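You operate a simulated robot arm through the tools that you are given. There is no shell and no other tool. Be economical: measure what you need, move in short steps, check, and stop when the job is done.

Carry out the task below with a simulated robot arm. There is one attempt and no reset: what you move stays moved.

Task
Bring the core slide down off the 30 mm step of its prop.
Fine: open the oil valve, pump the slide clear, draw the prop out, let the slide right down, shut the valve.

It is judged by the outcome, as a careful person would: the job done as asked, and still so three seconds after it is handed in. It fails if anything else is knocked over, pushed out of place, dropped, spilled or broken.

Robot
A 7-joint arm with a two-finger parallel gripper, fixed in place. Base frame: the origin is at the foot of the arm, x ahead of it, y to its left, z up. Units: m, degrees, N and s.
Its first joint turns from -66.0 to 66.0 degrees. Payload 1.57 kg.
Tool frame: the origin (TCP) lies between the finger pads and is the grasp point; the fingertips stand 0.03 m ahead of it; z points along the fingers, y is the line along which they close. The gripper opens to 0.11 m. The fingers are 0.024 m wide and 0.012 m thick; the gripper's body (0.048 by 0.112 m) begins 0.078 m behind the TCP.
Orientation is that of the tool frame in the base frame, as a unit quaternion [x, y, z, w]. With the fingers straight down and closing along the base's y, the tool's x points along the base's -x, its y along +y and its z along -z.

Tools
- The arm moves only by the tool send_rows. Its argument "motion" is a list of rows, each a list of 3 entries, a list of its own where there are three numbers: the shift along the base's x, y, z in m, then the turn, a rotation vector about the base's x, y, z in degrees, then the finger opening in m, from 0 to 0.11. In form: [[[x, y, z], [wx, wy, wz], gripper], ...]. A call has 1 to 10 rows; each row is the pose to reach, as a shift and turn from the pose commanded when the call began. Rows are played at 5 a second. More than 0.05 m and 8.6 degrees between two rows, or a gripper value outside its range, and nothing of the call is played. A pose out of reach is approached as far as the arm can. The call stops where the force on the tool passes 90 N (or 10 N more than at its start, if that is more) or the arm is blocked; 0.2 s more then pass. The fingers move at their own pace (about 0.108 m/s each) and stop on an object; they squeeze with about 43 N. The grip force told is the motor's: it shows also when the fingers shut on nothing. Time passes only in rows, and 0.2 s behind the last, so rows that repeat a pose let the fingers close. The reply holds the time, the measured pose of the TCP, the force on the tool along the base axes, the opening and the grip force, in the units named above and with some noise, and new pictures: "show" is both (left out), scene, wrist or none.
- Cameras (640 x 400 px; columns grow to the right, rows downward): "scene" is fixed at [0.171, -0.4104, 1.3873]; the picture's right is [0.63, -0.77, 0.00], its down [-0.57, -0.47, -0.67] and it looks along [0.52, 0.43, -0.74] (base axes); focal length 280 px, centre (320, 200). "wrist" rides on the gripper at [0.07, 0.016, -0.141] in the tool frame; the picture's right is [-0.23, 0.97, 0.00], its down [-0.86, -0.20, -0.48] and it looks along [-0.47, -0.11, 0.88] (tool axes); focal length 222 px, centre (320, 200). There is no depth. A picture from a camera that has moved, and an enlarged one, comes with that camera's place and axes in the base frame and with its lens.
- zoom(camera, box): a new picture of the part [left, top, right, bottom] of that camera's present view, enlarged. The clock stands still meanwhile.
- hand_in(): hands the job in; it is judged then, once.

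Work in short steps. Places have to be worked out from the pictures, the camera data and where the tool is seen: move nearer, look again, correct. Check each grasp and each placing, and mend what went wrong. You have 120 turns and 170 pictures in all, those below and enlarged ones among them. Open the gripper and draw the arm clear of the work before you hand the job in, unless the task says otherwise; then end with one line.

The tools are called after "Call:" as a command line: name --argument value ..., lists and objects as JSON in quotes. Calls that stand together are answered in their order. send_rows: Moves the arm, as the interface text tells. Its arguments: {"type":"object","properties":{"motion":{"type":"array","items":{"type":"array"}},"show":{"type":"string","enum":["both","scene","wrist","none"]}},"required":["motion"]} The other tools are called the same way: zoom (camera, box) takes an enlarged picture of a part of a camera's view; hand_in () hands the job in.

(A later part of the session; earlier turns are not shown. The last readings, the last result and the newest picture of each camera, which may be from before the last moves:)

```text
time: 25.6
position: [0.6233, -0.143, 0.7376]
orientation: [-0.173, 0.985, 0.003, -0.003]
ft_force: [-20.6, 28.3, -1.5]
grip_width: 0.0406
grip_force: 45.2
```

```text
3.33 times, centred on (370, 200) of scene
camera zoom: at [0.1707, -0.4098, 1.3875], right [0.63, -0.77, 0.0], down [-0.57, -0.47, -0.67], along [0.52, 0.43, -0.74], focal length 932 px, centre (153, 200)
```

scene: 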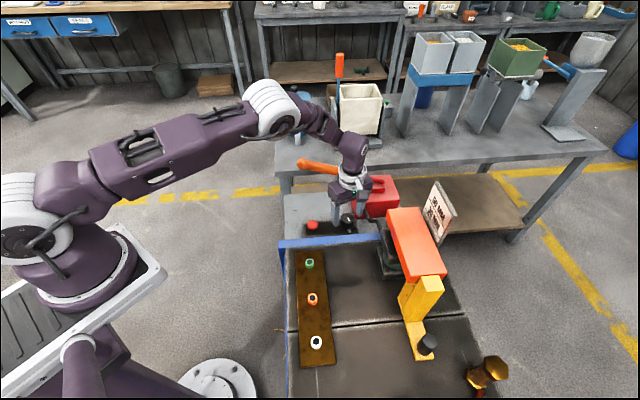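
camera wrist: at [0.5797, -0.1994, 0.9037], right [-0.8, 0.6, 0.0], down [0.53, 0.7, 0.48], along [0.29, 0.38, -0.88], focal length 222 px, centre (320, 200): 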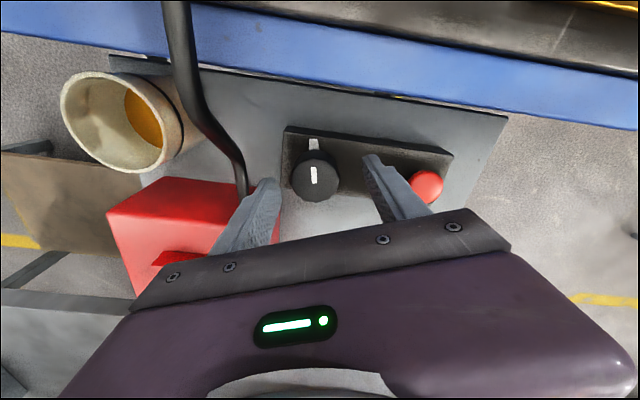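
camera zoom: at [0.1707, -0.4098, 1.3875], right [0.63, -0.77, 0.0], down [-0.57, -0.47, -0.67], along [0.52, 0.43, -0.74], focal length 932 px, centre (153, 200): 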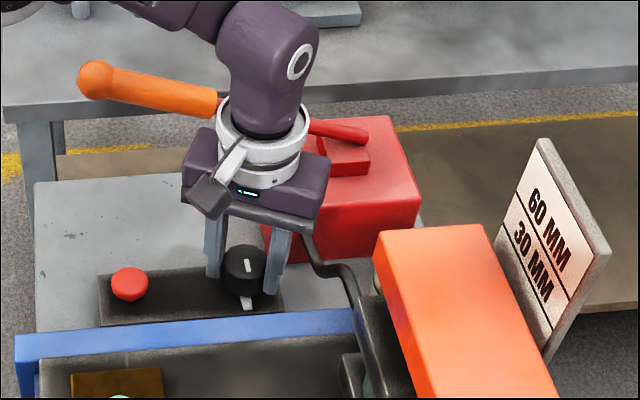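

Call:
send_rows --motion '[[[0, 0, 0], [0, 0, 4], 0.07], [[0, 0, 0.0], [0, 0, 4], 0.07], [[0, 0, 0.045], [0, 0, 0], 0.07], [[-0.02, 0, 0.085], [0, 0, 0], 0.07], [[-0.04, 0, 0.125], [0, 0, 0], 0.07], [[-0.06, 0.0, 0.165], [0, 0, 0], 0.07], [[-0.06, 0.0, 0.21], [0, 0, 0], 0.07], [[-0.06, 0.04, 0.23], [0, 0, 0], 0.07], [[-0.06, 0.08, 0.25], [0, 0, 0], 0.07], [[-0.06, 0.08, 0.25], [0, 0, 0], 0.07]]'

Call:
zoom --camera "scene" --box '[280, 140, 460, 260]'

```text
time: 27.8
position: [0.5664, -0.0664, 0.9893]
orientation: [-0.174, 0.985, 0.001, 0.001]
ft_force: [-0.2, 0.1, -0.1]
grip_width: 0.0697
grip_force: 0.0
camera wrist: at [0.4951, -0.0741, 1.1315], right [-0.12, 0.99, 0.0], down [0.87, 0.1, 0.48], along [0.47, 0.06, -0.88], focal length 222 px, centre (320, 200)
```

scene: 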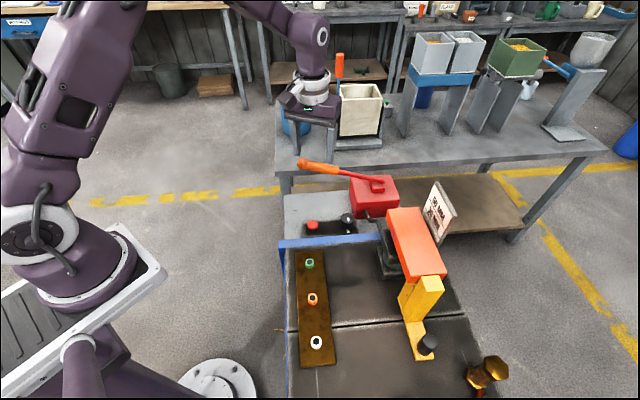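
wrist: 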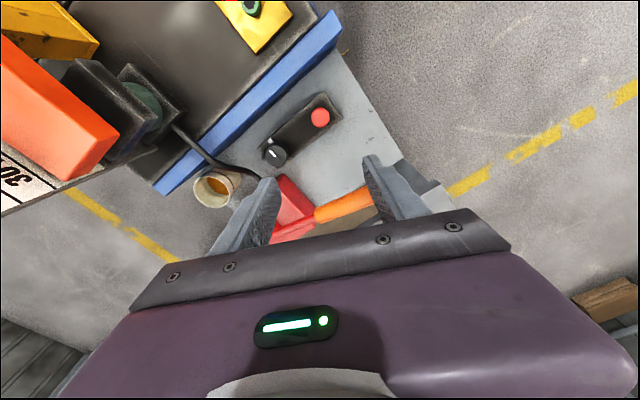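

```text
3.33 times, centred on (370, 200) of scene
camera zoom: at [0.171, -0.4103, 1.3873], right [0.63, -0.77, 0.0], down [-0.57, -0.47, -0.67], along [0.52, 0.43, -0.74], focal length 932 px, centre (153, 200)
```

zoom: 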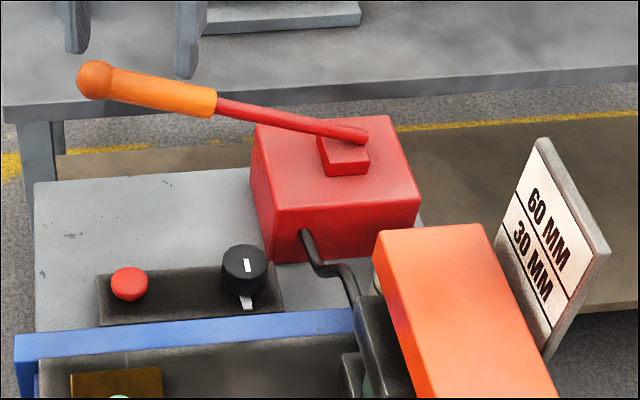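

Knob now reads 90°, slide still at 30 mm. Handle grip midpoint is near (0.64,-0.015,0.85), lever heading ~131°, pivot about (0.76,-0.15,0.806). Position over the handle, closing across it.

Call:
send_rows --motion '[[[0.01, 0.01, 0], [0, 0, -8], 0.07], [[0.02, 0.02, 0], [0, 0, -16], 0.07], [[0.03, 0.03, 0], [0, 0, -24], 0.07], [[0.04, 0.04, 0], [0, 0, -32], 0.07], [[0.05, 0.05, 0], [0, 0, -40], 0.07], [[0.062, 0.06, 0], [0, 0, -48], 0.07], [[0.062, 0.066, 0], [0, 0, -56], 0.07], [[0.062, 0.066, 0], [0, 0, -64], 0.07], [[0.062, 0.066, 0], [0, 0, -68.5], 0.07], [[0.062, 0.066, -0.03], [0, 0, -68.5], 0.07]]'

Call:
zoom --camera "scene" --box '[260, 100, 420, 220]'

```text
time: 30.0
position: [0.6281, -0.0, 0.9597]
orientation: [0.412, 0.911, 0.0, 0.0]
ft_force: [-0.1, 0.0, -0.3]
grip_width: 0.07
grip_force: 0.1
camera wrist: at [0.5939, 0.0637, 1.1019], right [0.88, 0.47, 0.0], down [0.42, -0.77, 0.48], along [0.23, -0.42, -0.88], focal length 222 px, centre (320, 200)
```

scene: 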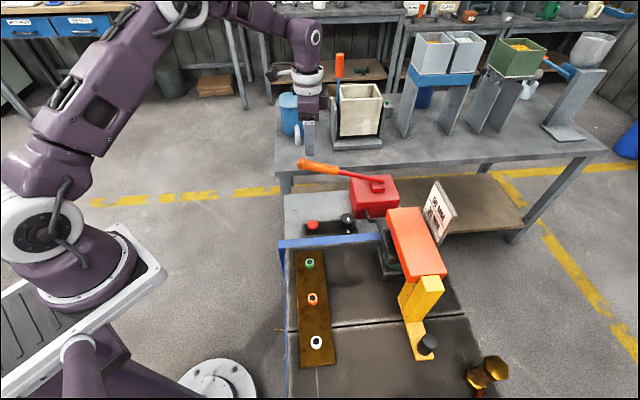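
wrist: 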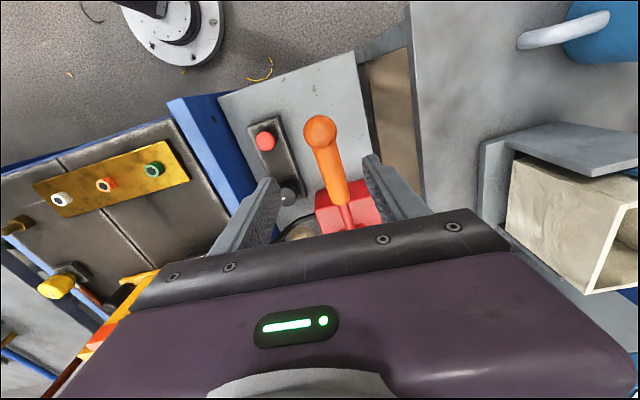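

```text
3.33 times, centred on (340, 160) of scene
camera zoom: at [0.171, -0.4104, 1.3873], right [0.63, -0.77, 0.0], down [-0.57, -0.47, -0.67], along [0.52, 0.43, -0.74], focal length 932 px, centre (253, 333)
```

zoom: 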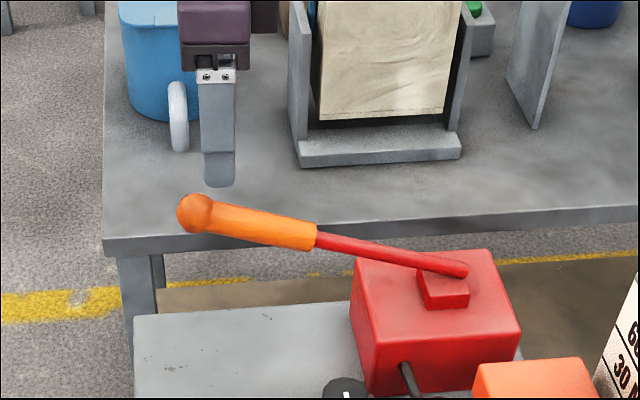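

Tip at (0.616,0.021,0.86). Descend to straddle the grip at (0.641,-0.006) and close on it.

Call:
send_rows --motion '[[[0.013, -0.006, -0.03], [0, 0, 0], 0.07], [[0.013, -0.006, -0.06], [0, 0, 0], 0.07], [[0.013, -0.006, -0.085], [0, 0, 0], 0.07], [[0.013, -0.006, -0.103], [0, 0, 0], 0.07], [[0.013, -0.006, -0.103], [0, 0, 0], 0.04], [[0.013, -0.006, -0.103], [0, 0, 0], 0.015], [[0.013, -0.006, -0.103], [0, 0, 0], 0.015]]'

Call:
zoom --camera "scene" --box '[260, 100, 420, 220]'

```text
time: 31.6
position: [0.6412, -0.0052, 0.8567]
orientation: [0.411, 0.912, 0.002, 0.001]
ft_force: [10.3, 5.6, -7.9]
grip_width: 0.0287
grip_force: 38.9
camera wrist: at [0.6074, 0.0584, 0.9986], right [0.88, 0.48, 0.0], down [0.42, -0.77, 0.48], along [0.23, -0.42, -0.88], focal length 222 px, centre (320, 200)
```

scene: 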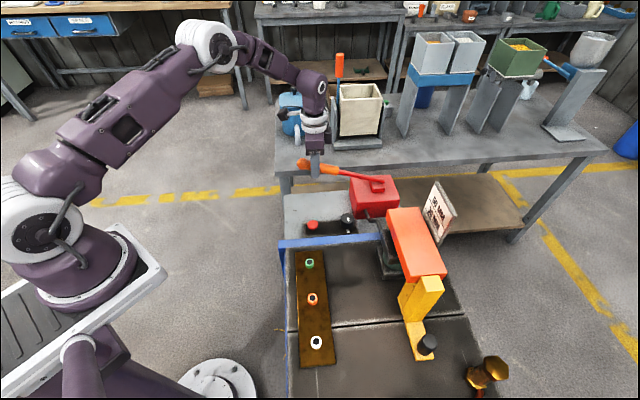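
wrist: 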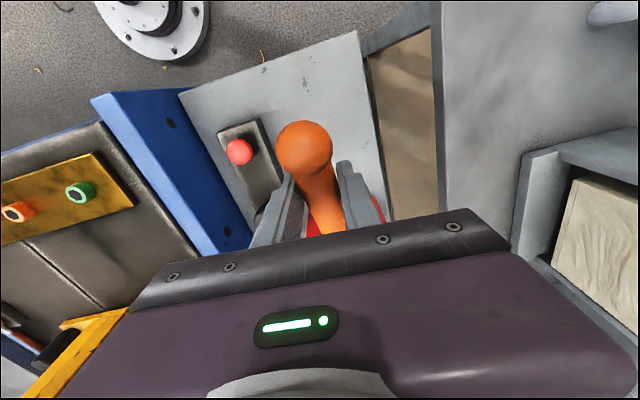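

```text
3.33 times, centred on (340, 160) of scene
camera zoom: at [0.1714, -0.4103, 1.3873], right [0.63, -0.77, 0.0], down [-0.57, -0.47, -0.67], along [0.52, 0.43, -0.74], focal length 932 px, centre (253, 333)
```

zoom: 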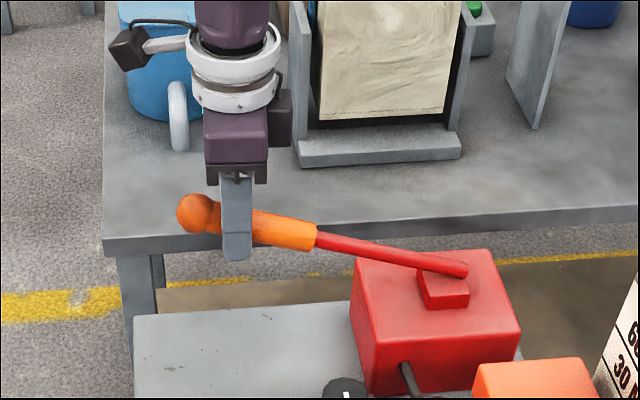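

Handle held. Try a downstroke of 30 mm, keeping roughly to the arc, and watch force.

Call:
send_rows --motion '[[[-0.001, 0.001, -0.008], [0, 0, 0], 0.015], [[-0.003, 0.003, -0.016], [0, 0, 0], 0.015], [[-0.004, 0.004, -0.024], [0, 0, 0], 0.015], [[-0.005, 0.005, -0.03], [0, 0, 0], 0.015]]' --show "scene"

Call:
zoom --camera "scene" --box '[280, 140, 480, 340]'

```text
time: 32.6
position: [0.6364, -0.0002, 0.8273]
orientation: [0.411, 0.912, 0.001, 0.001]
ft_force: [11.3, 13.0, 8.2]
grip_width: 0.0288
grip_force: 38.3
```

scene: 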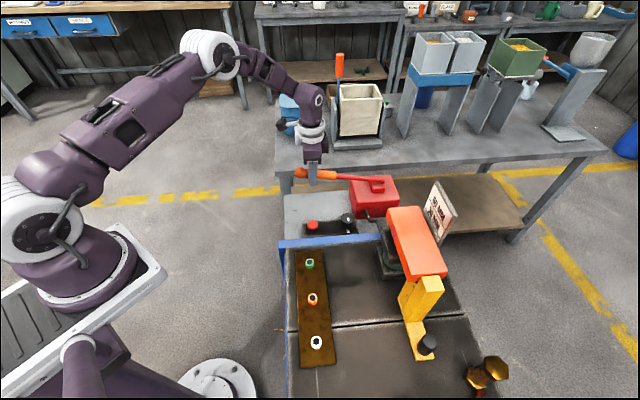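

```text
2.00 times, centred on (380, 240) of scene
camera zoom: at [0.1711, -0.41, 1.3874], right [0.63, -0.77, 0.0], down [-0.57, -0.47, -0.67], along [0.52, 0.43, -0.74], focal length 560 px, centre (200, 120)
```

zoom: 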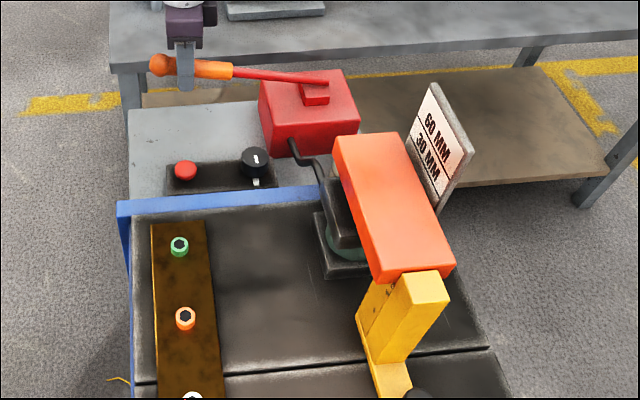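

The downstroke was light and the slide seems to have risen a little (edges 2–3 px up). Do a bigger stroke: slightly further down, then up beyond the start, then down again.

Call:
send_rows --motion '[[[0, 0, -0.01], [0, 0, 0], 0.015], [[-0.001, 0.001, -0.02], [0, 0, 0], 0.015], [[0.0, 0.0, 0.0], [0, 0, 0], 0.015], [[0.003, -0.003, 0.02], [0, 0, 0], 0.015], [[0.007, -0.007, 0.04], [0, 0, 0], 0.015], [[0.012, -0.012, 0.06], [0, 0, 0], 0.015], [[0.012, -0.012, 0.06], [0, 0, 0], 0.015]]' --show "none"

Call:
zoom --camera "scene" --box '[280, 140, 480, 340]'

```text
time: 34.2
position: [0.6464, -0.0163, 0.8871]
orientation: [0.413, 0.911, -0.002, -0.001]
ft_force: [1.2, 0.1, 1.7]
grip_width: 0.0149
grip_force: 0.1
```

```text
2.00 times, centred on (380, 240) of scene
camera zoom: at [0.171, -0.4104, 1.3873], right [0.63, -0.77, 0.0], down [-0.57, -0.47, -0.67], along [0.52, 0.43, -0.74], focal length 560 px, centre (200, 120)
```

zoom: 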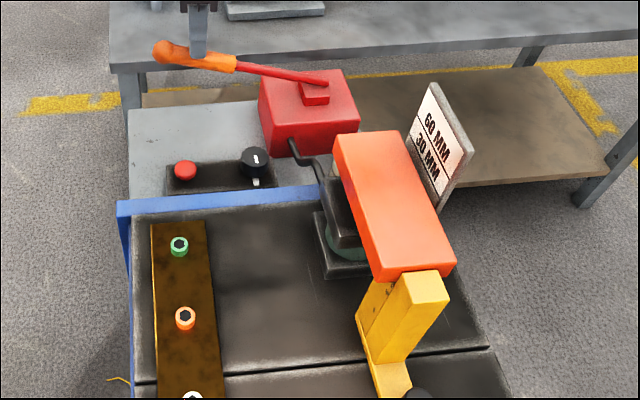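

The handle's top is its starting angle; the fingers slid off above it. Open, re-grip at the original place slightly deeper, then stroke between there and 50 mm lower.

Call:
send_rows --motion '[[[0, 0, 0.0], [0, 0, 0], 0.05], [[-0.007, 0.007, 0.0], [0, 0, 0], 0.05], [[-0.007, 0.007, -0.02], [0, 0, 0], 0.05], [[-0.007, 0.007, -0.036], [0, 0, 0], 0.05], [[-0.007, 0.007, -0.036], [0, 0, 0], 0.015], [[-0.007, 0.007, -0.036], [0, 0, 0], 0.015], [[-0.01, 0.01, -0.052], [0, 0, 0], 0.015], [[-0.012, 0.012, -0.068], [0, 0, 0], 0.015], [[-0.013, 0.013, -0.082], [0, 0, 0], 0.015], [[-0.013, 0.013, -0.09], [0, 0, 0], 0.015]]' --show "none"

Call:
zoom --camera "scene" --box '[280, 140, 480, 340]'

```text
time: 36.4
position: [0.635, 0.0028, 0.7966]
orientation: [0.411, 0.911, 0.001, 0.0]
ft_force: [6.6, 19.4, 8.9]
grip_width: 0.029
grip_force: 39.0
```

```text
2.00 times, centred on (380, 240) of scene
camera zoom: at [0.171, -0.4099, 1.3874], right [0.63, -0.77, 0.0], down [-0.57, -0.47, -0.67], along [0.52, 0.43, -0.74], focal length 560 px, centre (200, 120)
```

zoom: 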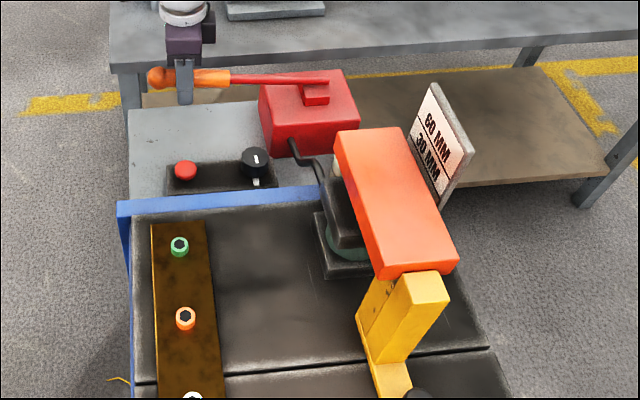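

Confirmed: the slide rises with each downstroke. Two more full strokes.

Call:
send_rows --motion '[[[0.001, -0.001, 0.02], [0, 0, 0], 0.015], [[0.003, -0.003, 0.038], [0, 0, 0], 0.015], [[0.006, -0.006, 0.053], [0, 0, 0], 0.015], [[0.003, -0.003, 0.035], [0, 0, 0], 0.015], [[0.0, 0.0, 0.015], [0, 0, 0], 0.015], [[0, 0, -0.004], [0, 0, 0], 0.015], [[0.003, -0.003, 0.03], [0, 0, 0], 0.015], [[0.006, -0.006, 0.053], [0, 0, 0], 0.015], [[0.002, -0.002, 0.025], [0, 0, 0], 0.015], [[0, 0, -0.004], [0, 0, 0], 0.015]]' --show "none"

Call:
zoom --camera "scene" --box '[280, 140, 480, 340]'

```text
time: 38.6
position: [0.6357, 0.0001, 0.7915]
orientation: [0.41, 0.912, 0.0, 0.0]
ft_force: [12.2, 13.5, 4.3]
grip_width: 0.031
grip_force: 8.9
```

```text
2.00 times, centred on (380, 240) of scene
camera zoom: at [0.1712, -0.4101, 1.3874], right [0.63, -0.77, 0.0], down [-0.57, -0.47, -0.67], along [0.52, 0.43, -0.74], focal length 560 px, centre (200, 120)
```

zoom: 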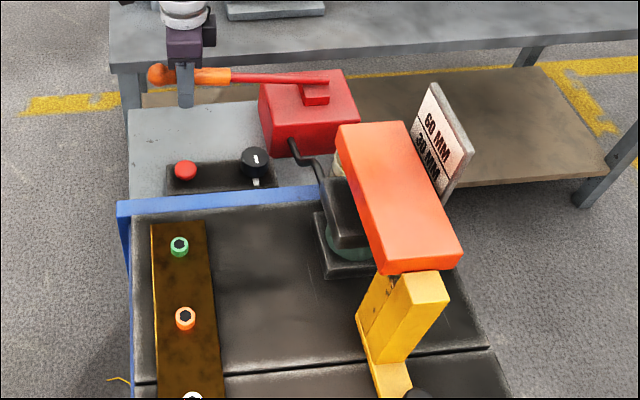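

The slide has risen roughly 15–20 mm. Zoom on the prop/slide contact to judge the gap.

Call:
zoom --camera "scene" --box '[380, 190, 470, 370]'

Call:
zoom --camera "scene" --box '[390, 250, 470, 320]'

```text
2.22 times, centred on (425, 280) of scene
camera zoom: at [0.1712, -0.4101, 1.3874], right [0.63, -0.77, 0.0], down [-0.57, -0.47, -0.67], along [0.52, 0.43, -0.74], focal length 622 px, centre (87, 22)
```

zoom: 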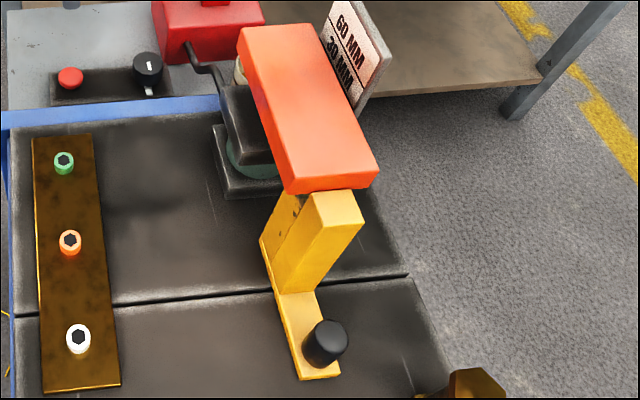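

```text
5.71 times, centred on (430, 285) of scene
camera zoom: at [0.1712, -0.4101, 1.3874], right [0.63, -0.77, 0.0], down [-0.57, -0.47, -0.67], along [0.52, 0.43, -0.74], focal length 1599 px, centre (-309, -286)
```

zoom: 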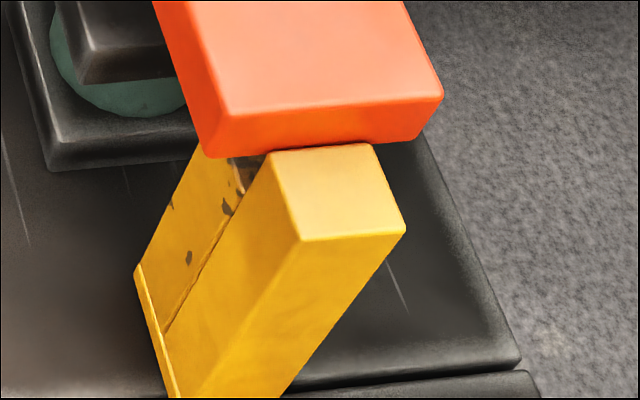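

The slide stands well clear (~20 mm) of the 30 mm step. Raise the handle back to its top, let go and rise clear.

Call:
send_rows --motion '[[[0.001, -0.001, 0.02], [0, 0, 0], 0.01], [[0.003, -0.003, 0.04], [0, 0, 0], 0.01], [[0.006, -0.006, 0.056], [0, 0, 0], 0.01], [[0.006, -0.006, 0.056], [0, 0, 0], 0.06], [[0.006, -0.006, 0.056], [0, 0, 0], 0.07], [[0.006, -0.006, 0.1], [0, 0, 0], 0.07], [[0.006, -0.006, 0.14], [0, 0, 0], 0.07], [[-0.01, -0.01, 0.18], [0, 0, 0], 0.07], [[-0.03, -0.02, 0.22], [0, 0, 0], 0.07], [[-0.06, -0.03, 0.25], [0, 0, 0], 0.07]]' --show "scene"

Call:
zoom --camera "scene" --box '[280, 140, 480, 340]'

```text
time: 40.8
position: [0.5756, -0.0303, 1.0435]
orientation: [0.411, 0.912, 0.0, -0.001]
ft_force: [-0.7, -0.2, -0.1]
grip_width: 0.0702
grip_force: 0.1
```

scene: 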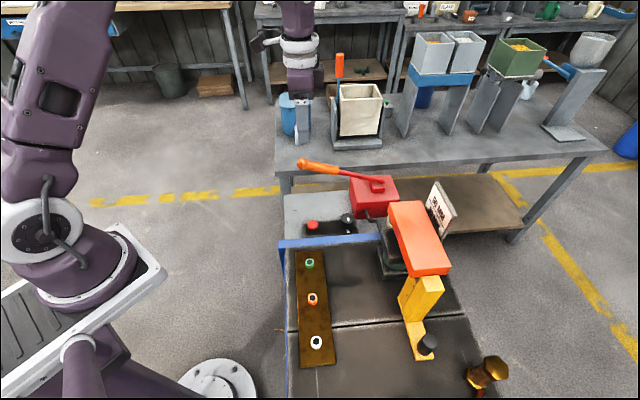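

```text
2.00 times, centred on (380, 240) of scene
camera zoom: at [0.171, -0.4103, 1.3873], right [0.63, -0.77, 0.0], down [-0.57, -0.47, -0.67], along [0.52, 0.43, -0.74], focal length 560 px, centre (200, 120)
```

zoom: 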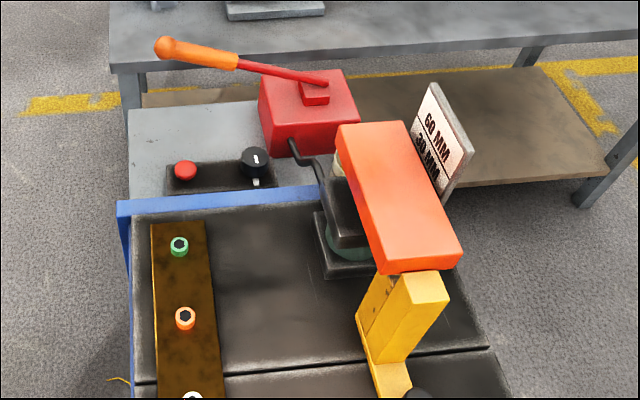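

Height holds. Now go look at the prop from above; the free drawing direction is along the slide axis, about (-0.69,-0.725), with the copper pipe further along that line.

Call:
send_rows --motion '[[[-0.03, -0.035, 0.01], [0, 0, 8], 0.07], [[-0.06, -0.07, 0.02], [0, 0, 16], 0.07], [[-0.09, -0.105, 0.02], [0, 0, 24], 0.07], [[-0.12, -0.14, 0.02], [0, 0, 32], 0.07], [[-0.15, -0.175, 0.02], [0, 0, 40], 0.07], [[-0.17, -0.21, 0.02], [0, 0, 48], 0.07], [[-0.18, -0.25, 0.02], [0, 0, 48], 0.07], [[-0.19, -0.29, 0.02], [0, 0, 48], 0.07], [[-0.19, -0.33, 0.02], [0, 0, 48], 0.07], [[-0.19, -0.33, 0.02], [0, 0, 48], 0.07]]' --show "wrist"

Call:
zoom --camera "wrist" --box '[160, 40, 420, 260]'

```text
time: 43.0
position: [0.386, -0.3598, 1.0628]
orientation: [0.005, 1.0, 0.0, -0.001]
ft_force: [-1.0, 0.8, -0.1]
grip_width: 0.0697
grip_force: 0.0
camera wrist: at [0.3161, -0.3423, 1.2051], right [0.24, 0.97, 0.0], down [0.85, -0.21, 0.48], along [0.46, -0.11, -0.88], focal length 222 px, centre (320, 200)
```

wrist: 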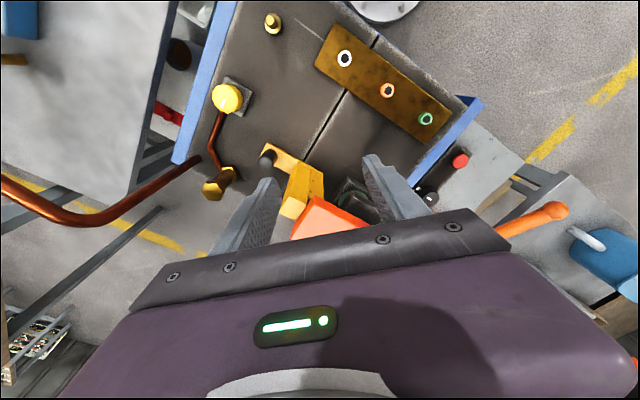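

```text
1.82 times, centred on (290, 150) of wrist
camera zoom: at [0.3161, -0.3423, 1.2051], right [0.24, 0.97, 0.0], down [0.85, -0.21, 0.48], along [0.46, -0.11, -0.88], focal length 404 px, centre (374, 291)
```

zoom: 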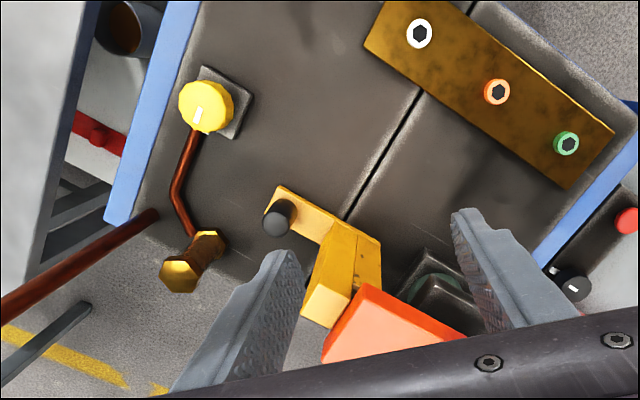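

Prop knob at about (0.414,-0.461), foot plate top z≈0.763, tall block top ≈0.915 about 5 cm behind it. Turn to yaw 47° (camera away from the block) and come above the knob.

Call:
send_rows --motion '[[[0.0, -0.02, 0], [0, 0, 8], 0.08], [[0.0, -0.04, 0], [0, 0, 16], 0.08], [[0.01, -0.06, 0], [0, 0, 24], 0.08], [[0.02, -0.08, 0.0], [0, 0, 32], 0.08], [[0.028, -0.1, 0], [0, 0, 40], 0.08], [[0.028, -0.105, -0.03], [0, 0, 47], 0.08], [[0.028, -0.105, -0.07], [0, 0, 47], 0.08], [[0.028, -0.105, -0.1], [0, 0, 47], 0.08], [[0.028, -0.105, -0.1], [0, 0, 47], 0.08]]'

Call:
zoom --camera "scene" --box '[360, 220, 500, 400]'

Call:
zoom --camera "wrist" --box '[200, 60, 440, 230]'

```text
time: 45.0
position: [0.4119, -0.4644, 0.9622]
orientation: [-0.394, 0.919, 0.0, -0.001]
ft_force: [0.0, 0.5, -0.2]
grip_width: 0.0799
grip_force: 0.1
camera wrist: at [0.353, -0.5036, 1.1049], right [-0.55, 0.84, 0.0], down [0.73, 0.48, 0.48], along [0.4, 0.26, -0.88], focal length 222 px, centre (320, 200)
```

scene: 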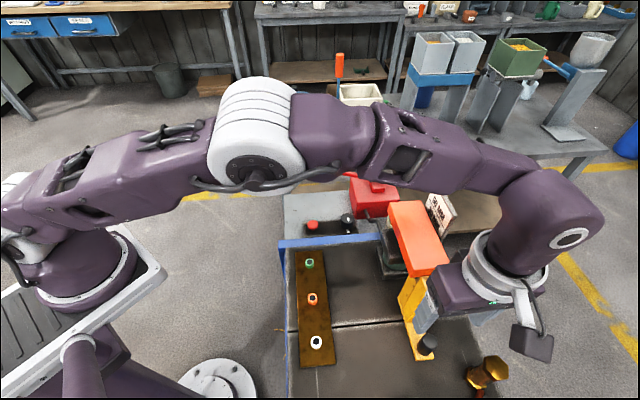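
wrist: 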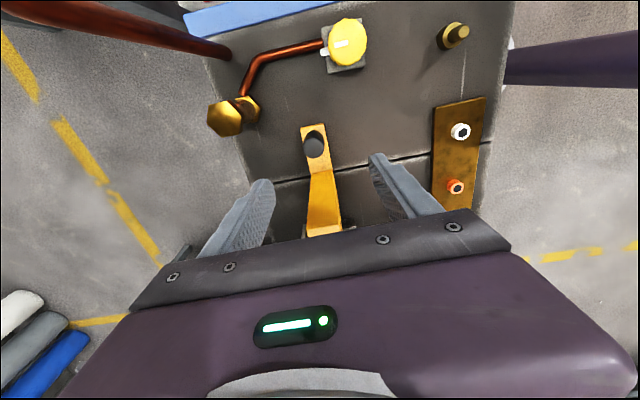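

```text
2.22 times, centred on (430, 310) of scene
camera zoom: at [0.171, -0.4104, 1.3873], right [0.63, -0.77, 0.0], down [-0.57, -0.47, -0.67], along [0.52, 0.43, -0.74], focal length 622 px, centre (76, -44)
```

zoom: 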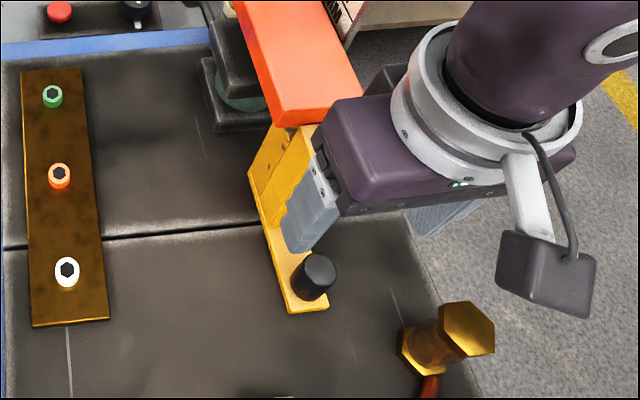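

```text
2.35 times, centred on (320, 145) of wrist
camera zoom: at [0.353, -0.5036, 1.1049], right [-0.55, 0.84, 0.0], down [0.73, 0.48, 0.48], along [0.4, 0.26, -0.88], focal length 523 px, centre (320, 329)
```

zoom: 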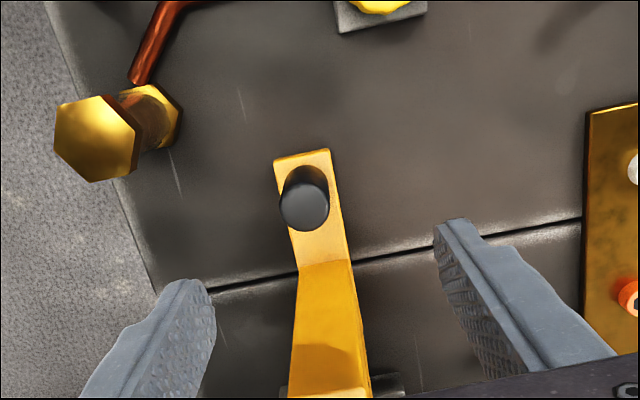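

Knob refined to (0.423,-0.469, top≈0.815); block face 5.8 cm behind. Shift and descend around it.

Call:
send_rows --motion '[[[0.011, -0.006, -0.03], [0, 0, 0], 0.08], [[0.011, -0.006, -0.06], [0, 0, 0], 0.08], [[0.011, -0.006, -0.09], [0, 0, 0], 0.08], [[0.011, -0.006, -0.12], [0, 0, 0], 0.08], [[0.011, -0.006, -0.145], [0, 0, 0], 0.08], [[0.011, -0.006, -0.145], [0, 0, 0], 0.08]]'

Call:
zoom --camera "scene" --box '[360, 220, 500, 400]'

Call:
zoom --camera "wrist" --box '[200, 60, 440, 230]'

```text
time: 46.4
position: [0.4235, -0.4712, 0.818]
orientation: [-0.396, 0.918, 0.0, 0.001]
ft_force: [-0.5, -1.2, -0.5]
grip_width: 0.0801
grip_force: 0.1
camera wrist: at [0.3642, -0.5095, 0.96], right [-0.55, 0.84, 0.0], down [0.73, 0.48, 0.48], along [0.4, 0.26, -0.88], focal length 222 px, centre (320, 200)
```

scene: 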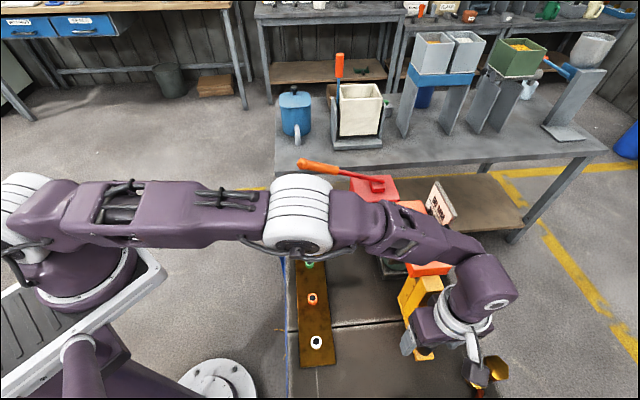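
wrist: 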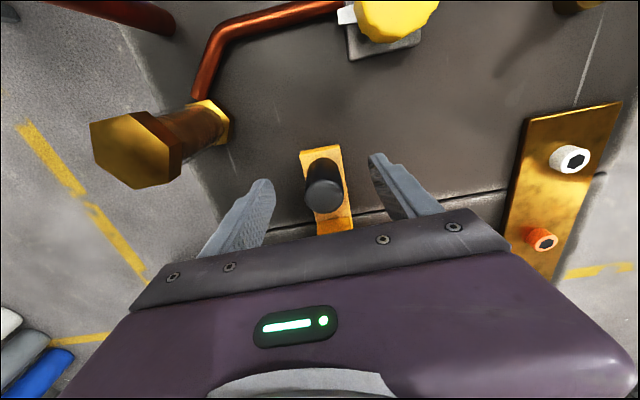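

```text
2.22 times, centred on (430, 310) of scene
camera zoom: at [0.171, -0.4104, 1.3873], right [0.63, -0.77, 0.0], down [-0.57, -0.47, -0.67], along [0.52, 0.43, -0.74], focal length 622 px, centre (76, -44)
```

zoom: 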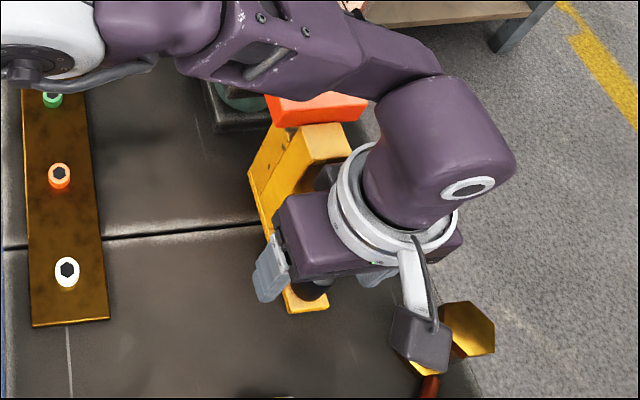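

```text
2.35 times, centred on (320, 145) of wrist
camera zoom: at [0.3642, -0.5095, 0.96], right [-0.55, 0.84, 0.0], down [0.73, 0.48, 0.48], along [0.4, 0.26, -0.88], focal length 523 px, centre (320, 329)
```

zoom: 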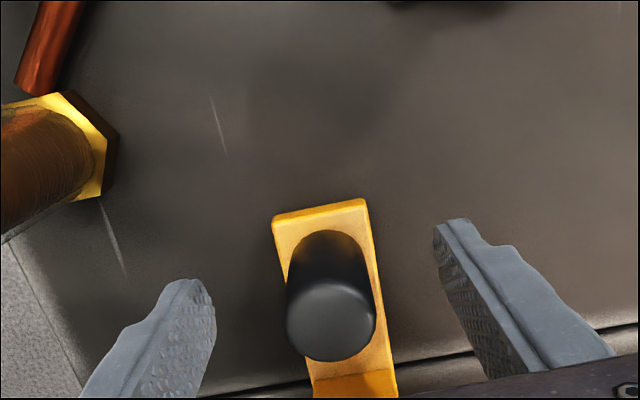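

Knob is centred between the fingers. Lower 10 mm and close.

Call:
send_rows --motion '[[[0, 0, -0.01], [0, 0, 0], 0.08], [[0, 0, -0.01], [0, 0, 0], 0.05], [[0, 0, -0.01], [0, 0, 0], 0.02], [[0, 0, -0.01], [0, 0, 0], 0.02]]' --show "wrist"

```text
time: 47.4
position: [0.4243, -0.469, 0.8069]
orientation: [-0.395, 0.919, 0.001, -0.001]
ft_force: [-8.3, 9.4, 0.2]
grip_width: 0.0308
grip_force: 5.7
camera wrist: at [0.3636, -0.5089, 0.9497], right [-0.55, 0.84, 0.0], down [0.73, 0.48, 0.48], along [0.4, 0.26, -0.88], focal length 222 px, centre (320, 200)
```

wrist: 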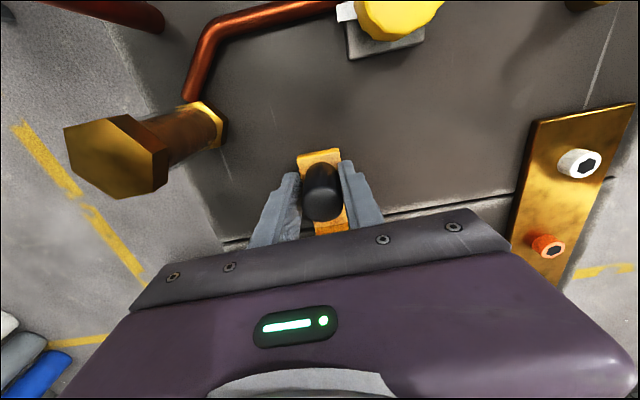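

Contact at 30.8 mm. Pull 25 mm along the foot direction and watch.

Call:
send_rows --motion '[[[0, 0, 0.0], [0, 0, 0], 0.01], [[-0.006, -0.006, 0], [0, 0, 0], 0.01], [[-0.012, -0.013, 0], [0, 0, 0], 0.01], [[-0.017, -0.018, 0], [0, 0, 0], 0.01], [[-0.017, -0.018, 0], [0, 0, 0], 0.01]]'

Call:
zoom --camera "scene" --box '[360, 220, 500, 400]'

```text
time: 48.6
position: [0.4056, -0.4883, 0.8079]
orientation: [-0.395, 0.919, 0.002, -0.001]
ft_force: [-16.2, 19.4, -5.8]
grip_width: 0.0317
grip_force: 12.0
camera wrist: at [0.3461, -0.5271, 0.9496], right [-0.55, 0.84, 0.0], down [0.73, 0.48, 0.48], along [0.4, 0.27, -0.88], focal length 222 px, centre (320, 200)
```

scene: 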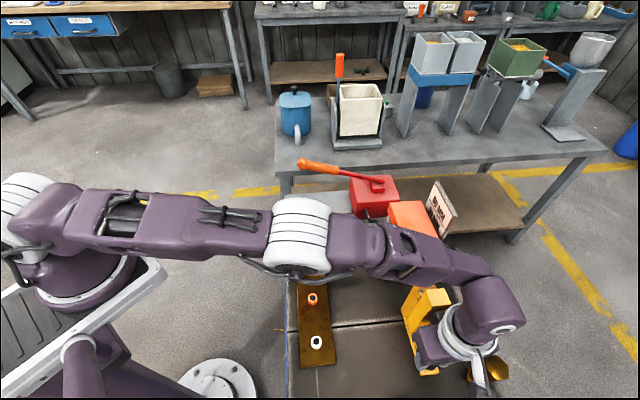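
wrist: 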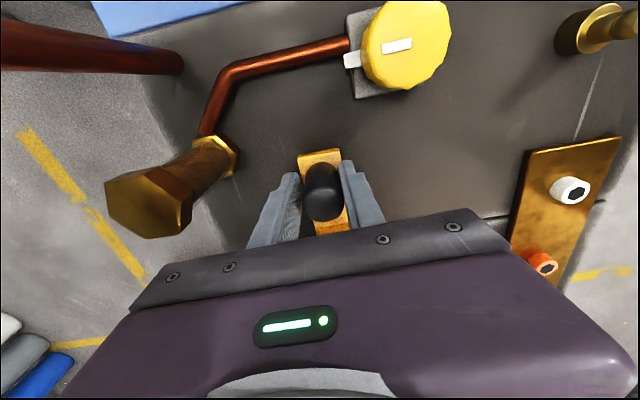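

```text
2.22 times, centred on (430, 310) of scene
camera zoom: at [0.1707, -0.41, 1.3874], right [0.63, -0.77, 0.0], down [-0.57, -0.47, -0.67], along [0.52, 0.43, -0.74], focal length 622 px, centre (76, -44)
```

zoom: 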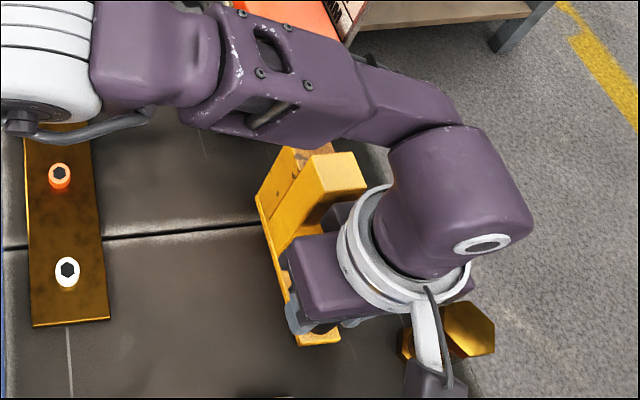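

Prop slides out smoothly; pipe is still ~7 cm ahead of the foot. Ease sideways 3 mm to relieve side load, and draw another 30 mm.

Call:
send_rows --motion '[[[-0.003, 0.003, 0.0], [0, 0, 0], 0.01], [[-0.009, -0.003, 0], [0, 0, 0], 0.01], [[-0.014, -0.009, 0], [0, 0, 0], 0.01], [[-0.019, -0.014, 0], [0, 0, 0], 0.01], [[-0.024, -0.019, 0], [0, 0, 0], 0.01], [[-0.024, -0.019, 0], [0, 0, 0], 0.01]]'

Call:
zoom --camera "scene" --box '[360, 200, 500, 400]'

```text
time: 50.0
position: [0.3823, -0.5101, 0.8091]
orientation: [-0.394, 0.919, -0.002, 0.0]
ft_force: [-2.1, -0.9, 0.5]
grip_width: 0.0117
grip_force: 0.9
camera wrist: at [0.3222, -0.5479, 0.951], right [-0.55, 0.84, 0.0], down [0.73, 0.48, 0.48], along [0.4, 0.26, -0.88], focal length 222 px, centre (320, 200)
```

scene: 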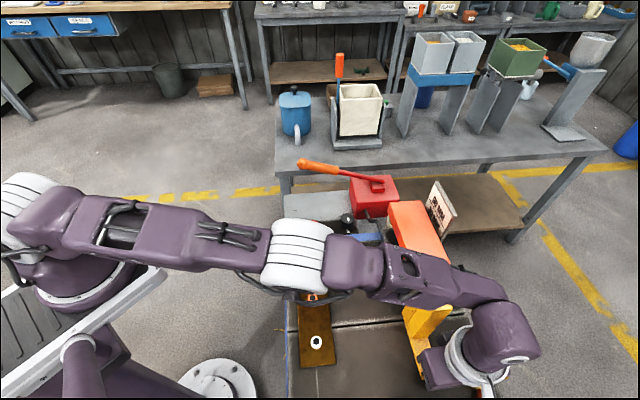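
wrist: 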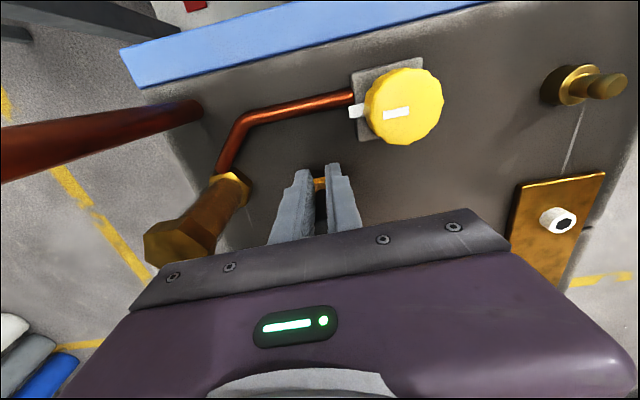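

```text
2.00 times, centred on (430, 300) of scene
camera zoom: at [0.1709, -0.4104, 1.3873], right [0.63, -0.77, 0.0], down [-0.57, -0.47, -0.67], along [0.52, 0.43, -0.74], focal length 560 px, centre (100, 0)
```

zoom: 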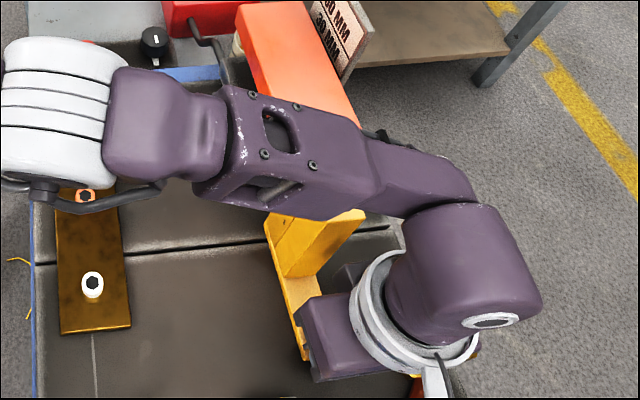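

The fingers slipped off the round knob. Open and rise to see where the prop is now.

Call:
send_rows --motion '[[[0, 0, 0.0], [0, 0, 0], 0.05], [[0, 0, 0], [0, 0, 0], 0.08], [[0, 0, 0.04], [0, 0, 0], 0.08], [[0, 0, 0.08], [0, 0, 0], 0.08], [[0, 0, 0.08], [0, 0, 0], 0.08]]'

Call:
zoom --camera "wrist" --box '[200, 60, 440, 230]'

```text
time: 51.2
position: [0.3827, -0.5085, 0.8882]
orientation: [-0.395, 0.919, 0.0, 0.0]
ft_force: [0.0, 0.3, -0.6]
grip_width: 0.0799
grip_force: 0.0
camera wrist: at [0.3226, -0.5472, 1.0302], right [-0.55, 0.84, 0.0], down [0.73, 0.48, 0.48], along [0.4, 0.26, -0.88], focal length 222 px, centre (320, 200)
```

scene: 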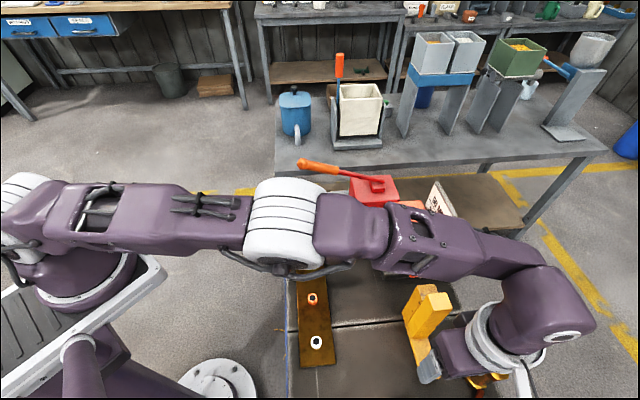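
wrist: 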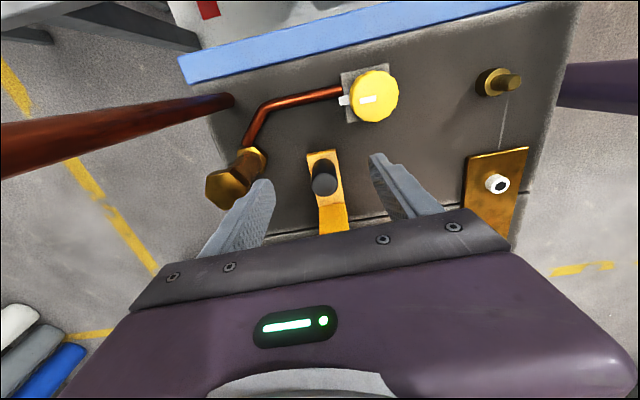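

```text
2.35 times, centred on (320, 145) of wrist
camera zoom: at [0.3226, -0.5472, 1.0302], right [-0.55, 0.84, 0.0], down [0.73, 0.48, 0.48], along [0.4, 0.26, -0.88], focal length 523 px, centre (320, 329)
```

zoom: 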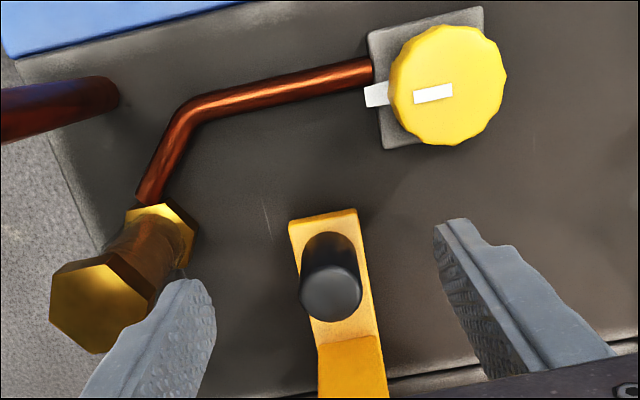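

Knob now at (0.400,-0.492): it moved ~33 mm, along 224° – my pull was slightly off-axis. Re-grip centred, then pull along (-0.72,-0.695).

Call:
send_rows --motion '[[[0.0185, 0.0182, 0.0], [0, 0, 0], 0.08], [[0.0185, 0.0182, -0.03], [0, 0, 0], 0.08], [[0.0185, 0.0182, -0.06], [0, 0, 0], 0.08], [[0.0185, 0.0182, -0.084], [0, 0, 0], 0.08], [[0.0185, 0.0182, -0.084], [0, 0, 0], 0.04], [[0.0185, 0.0182, -0.084], [0, 0, 0], 0.01], [[0.0185, 0.0182, -0.084], [0, 0, 0], 0.01]]' --show "wrist"

Call:
zoom --camera "wrist" --box '[200, 60, 440, 260]'

```text
time: 52.8
position: [0.4005, -0.4899, 0.8041]
orientation: [-0.395, 0.919, 0.001, -0.001]
ft_force: [-4.1, 7.0, 2.1]
grip_width: 0.0361
grip_force: 43.5
camera wrist: at [0.3419, -0.5283, 0.9455], right [-0.55, 0.84, 0.0], down [0.73, 0.48, 0.48], along [0.4, 0.26, -0.88], focal length 222 px, centre (320, 200)
```

wrist: 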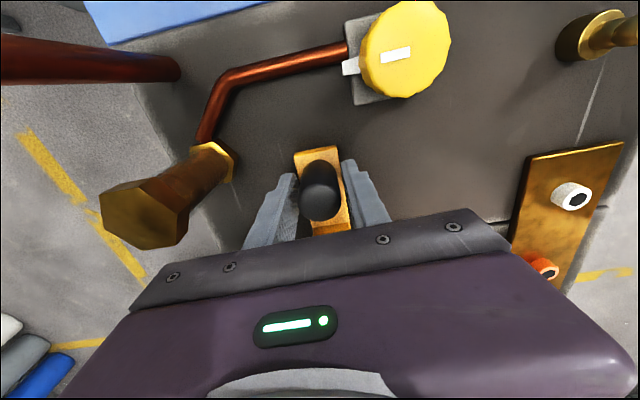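

```text
2.00 times, centred on (320, 160) of wrist
camera zoom: at [0.3419, -0.5283, 0.9455], right [-0.55, 0.84, 0.0], down [0.73, 0.48, 0.48], along [0.4, 0.26, -0.88], focal length 444 px, centre (320, 280)
```

zoom: 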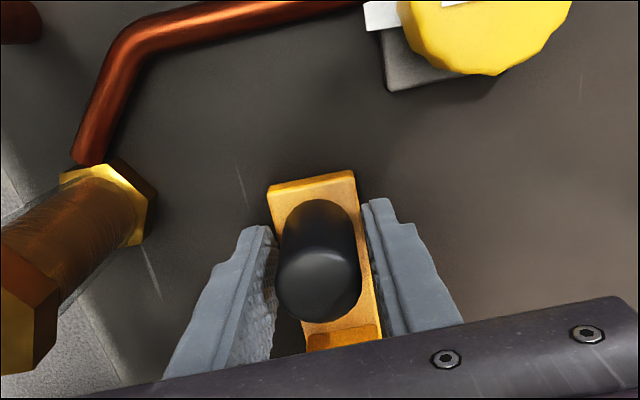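

Firm centred grip now (36 mm, 43 N). Draw another 35 mm.

Call:
send_rows --motion '[[[-0.006, -0.006, 0.0], [0, 0, 0], 0.01], [[-0.012, -0.012, 0], [0, 0, 0], 0.01], [[-0.018, -0.0175, 0], [0, 0, 0], 0.01], [[-0.025, -0.0245, 0], [0, 0, 0], 0.01], [[-0.025, -0.0245, 0], [0, 0, 0], 0.01]]'

Call:
zoom --camera "scene" --box '[360, 200, 500, 400]'

```text
time: 54.0
position: [0.3767, -0.5157, 0.8038]
orientation: [-0.394, 0.919, -0.001, -0.001]
ft_force: [-0.3, 0.8, 0.0]
grip_width: 0.0101
grip_force: 0.0
camera wrist: at [0.3157, -0.5537, 0.9466], right [-0.55, 0.84, 0.0], down [0.73, 0.48, 0.48], along [0.4, 0.26, -0.88], focal length 222 px, centre (320, 200)
```

scene: 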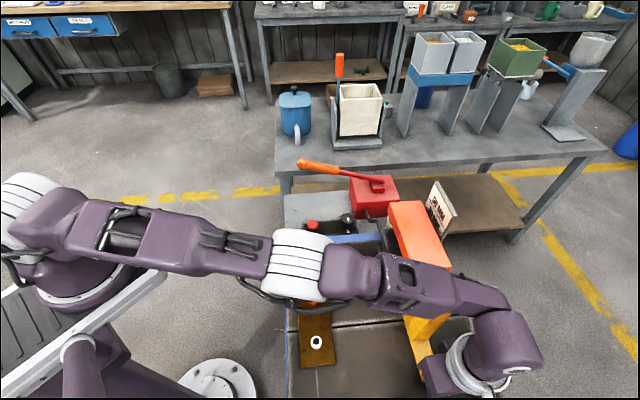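
wrist: 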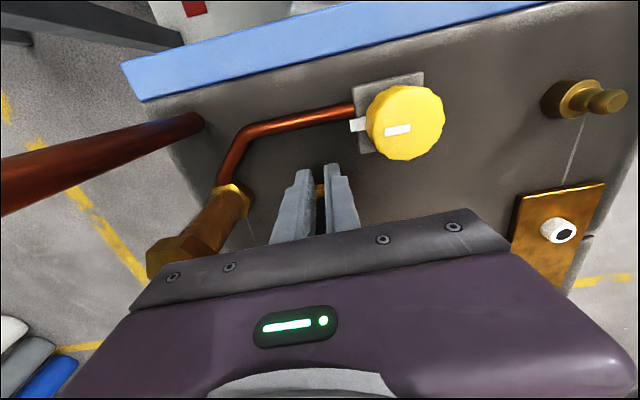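

```text
2.00 times, centred on (430, 300) of scene
camera zoom: at [0.171, -0.4104, 1.3873], right [0.63, -0.77, 0.0], down [-0.57, -0.47, -0.67], along [0.52, 0.43, -0.74], focal length 560 px, centre (100, 0)
```

zoom: 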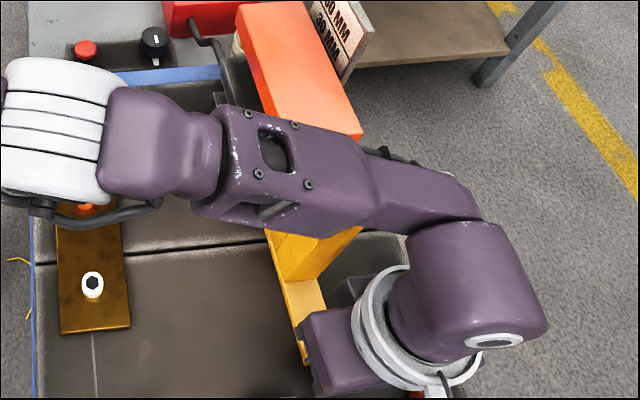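

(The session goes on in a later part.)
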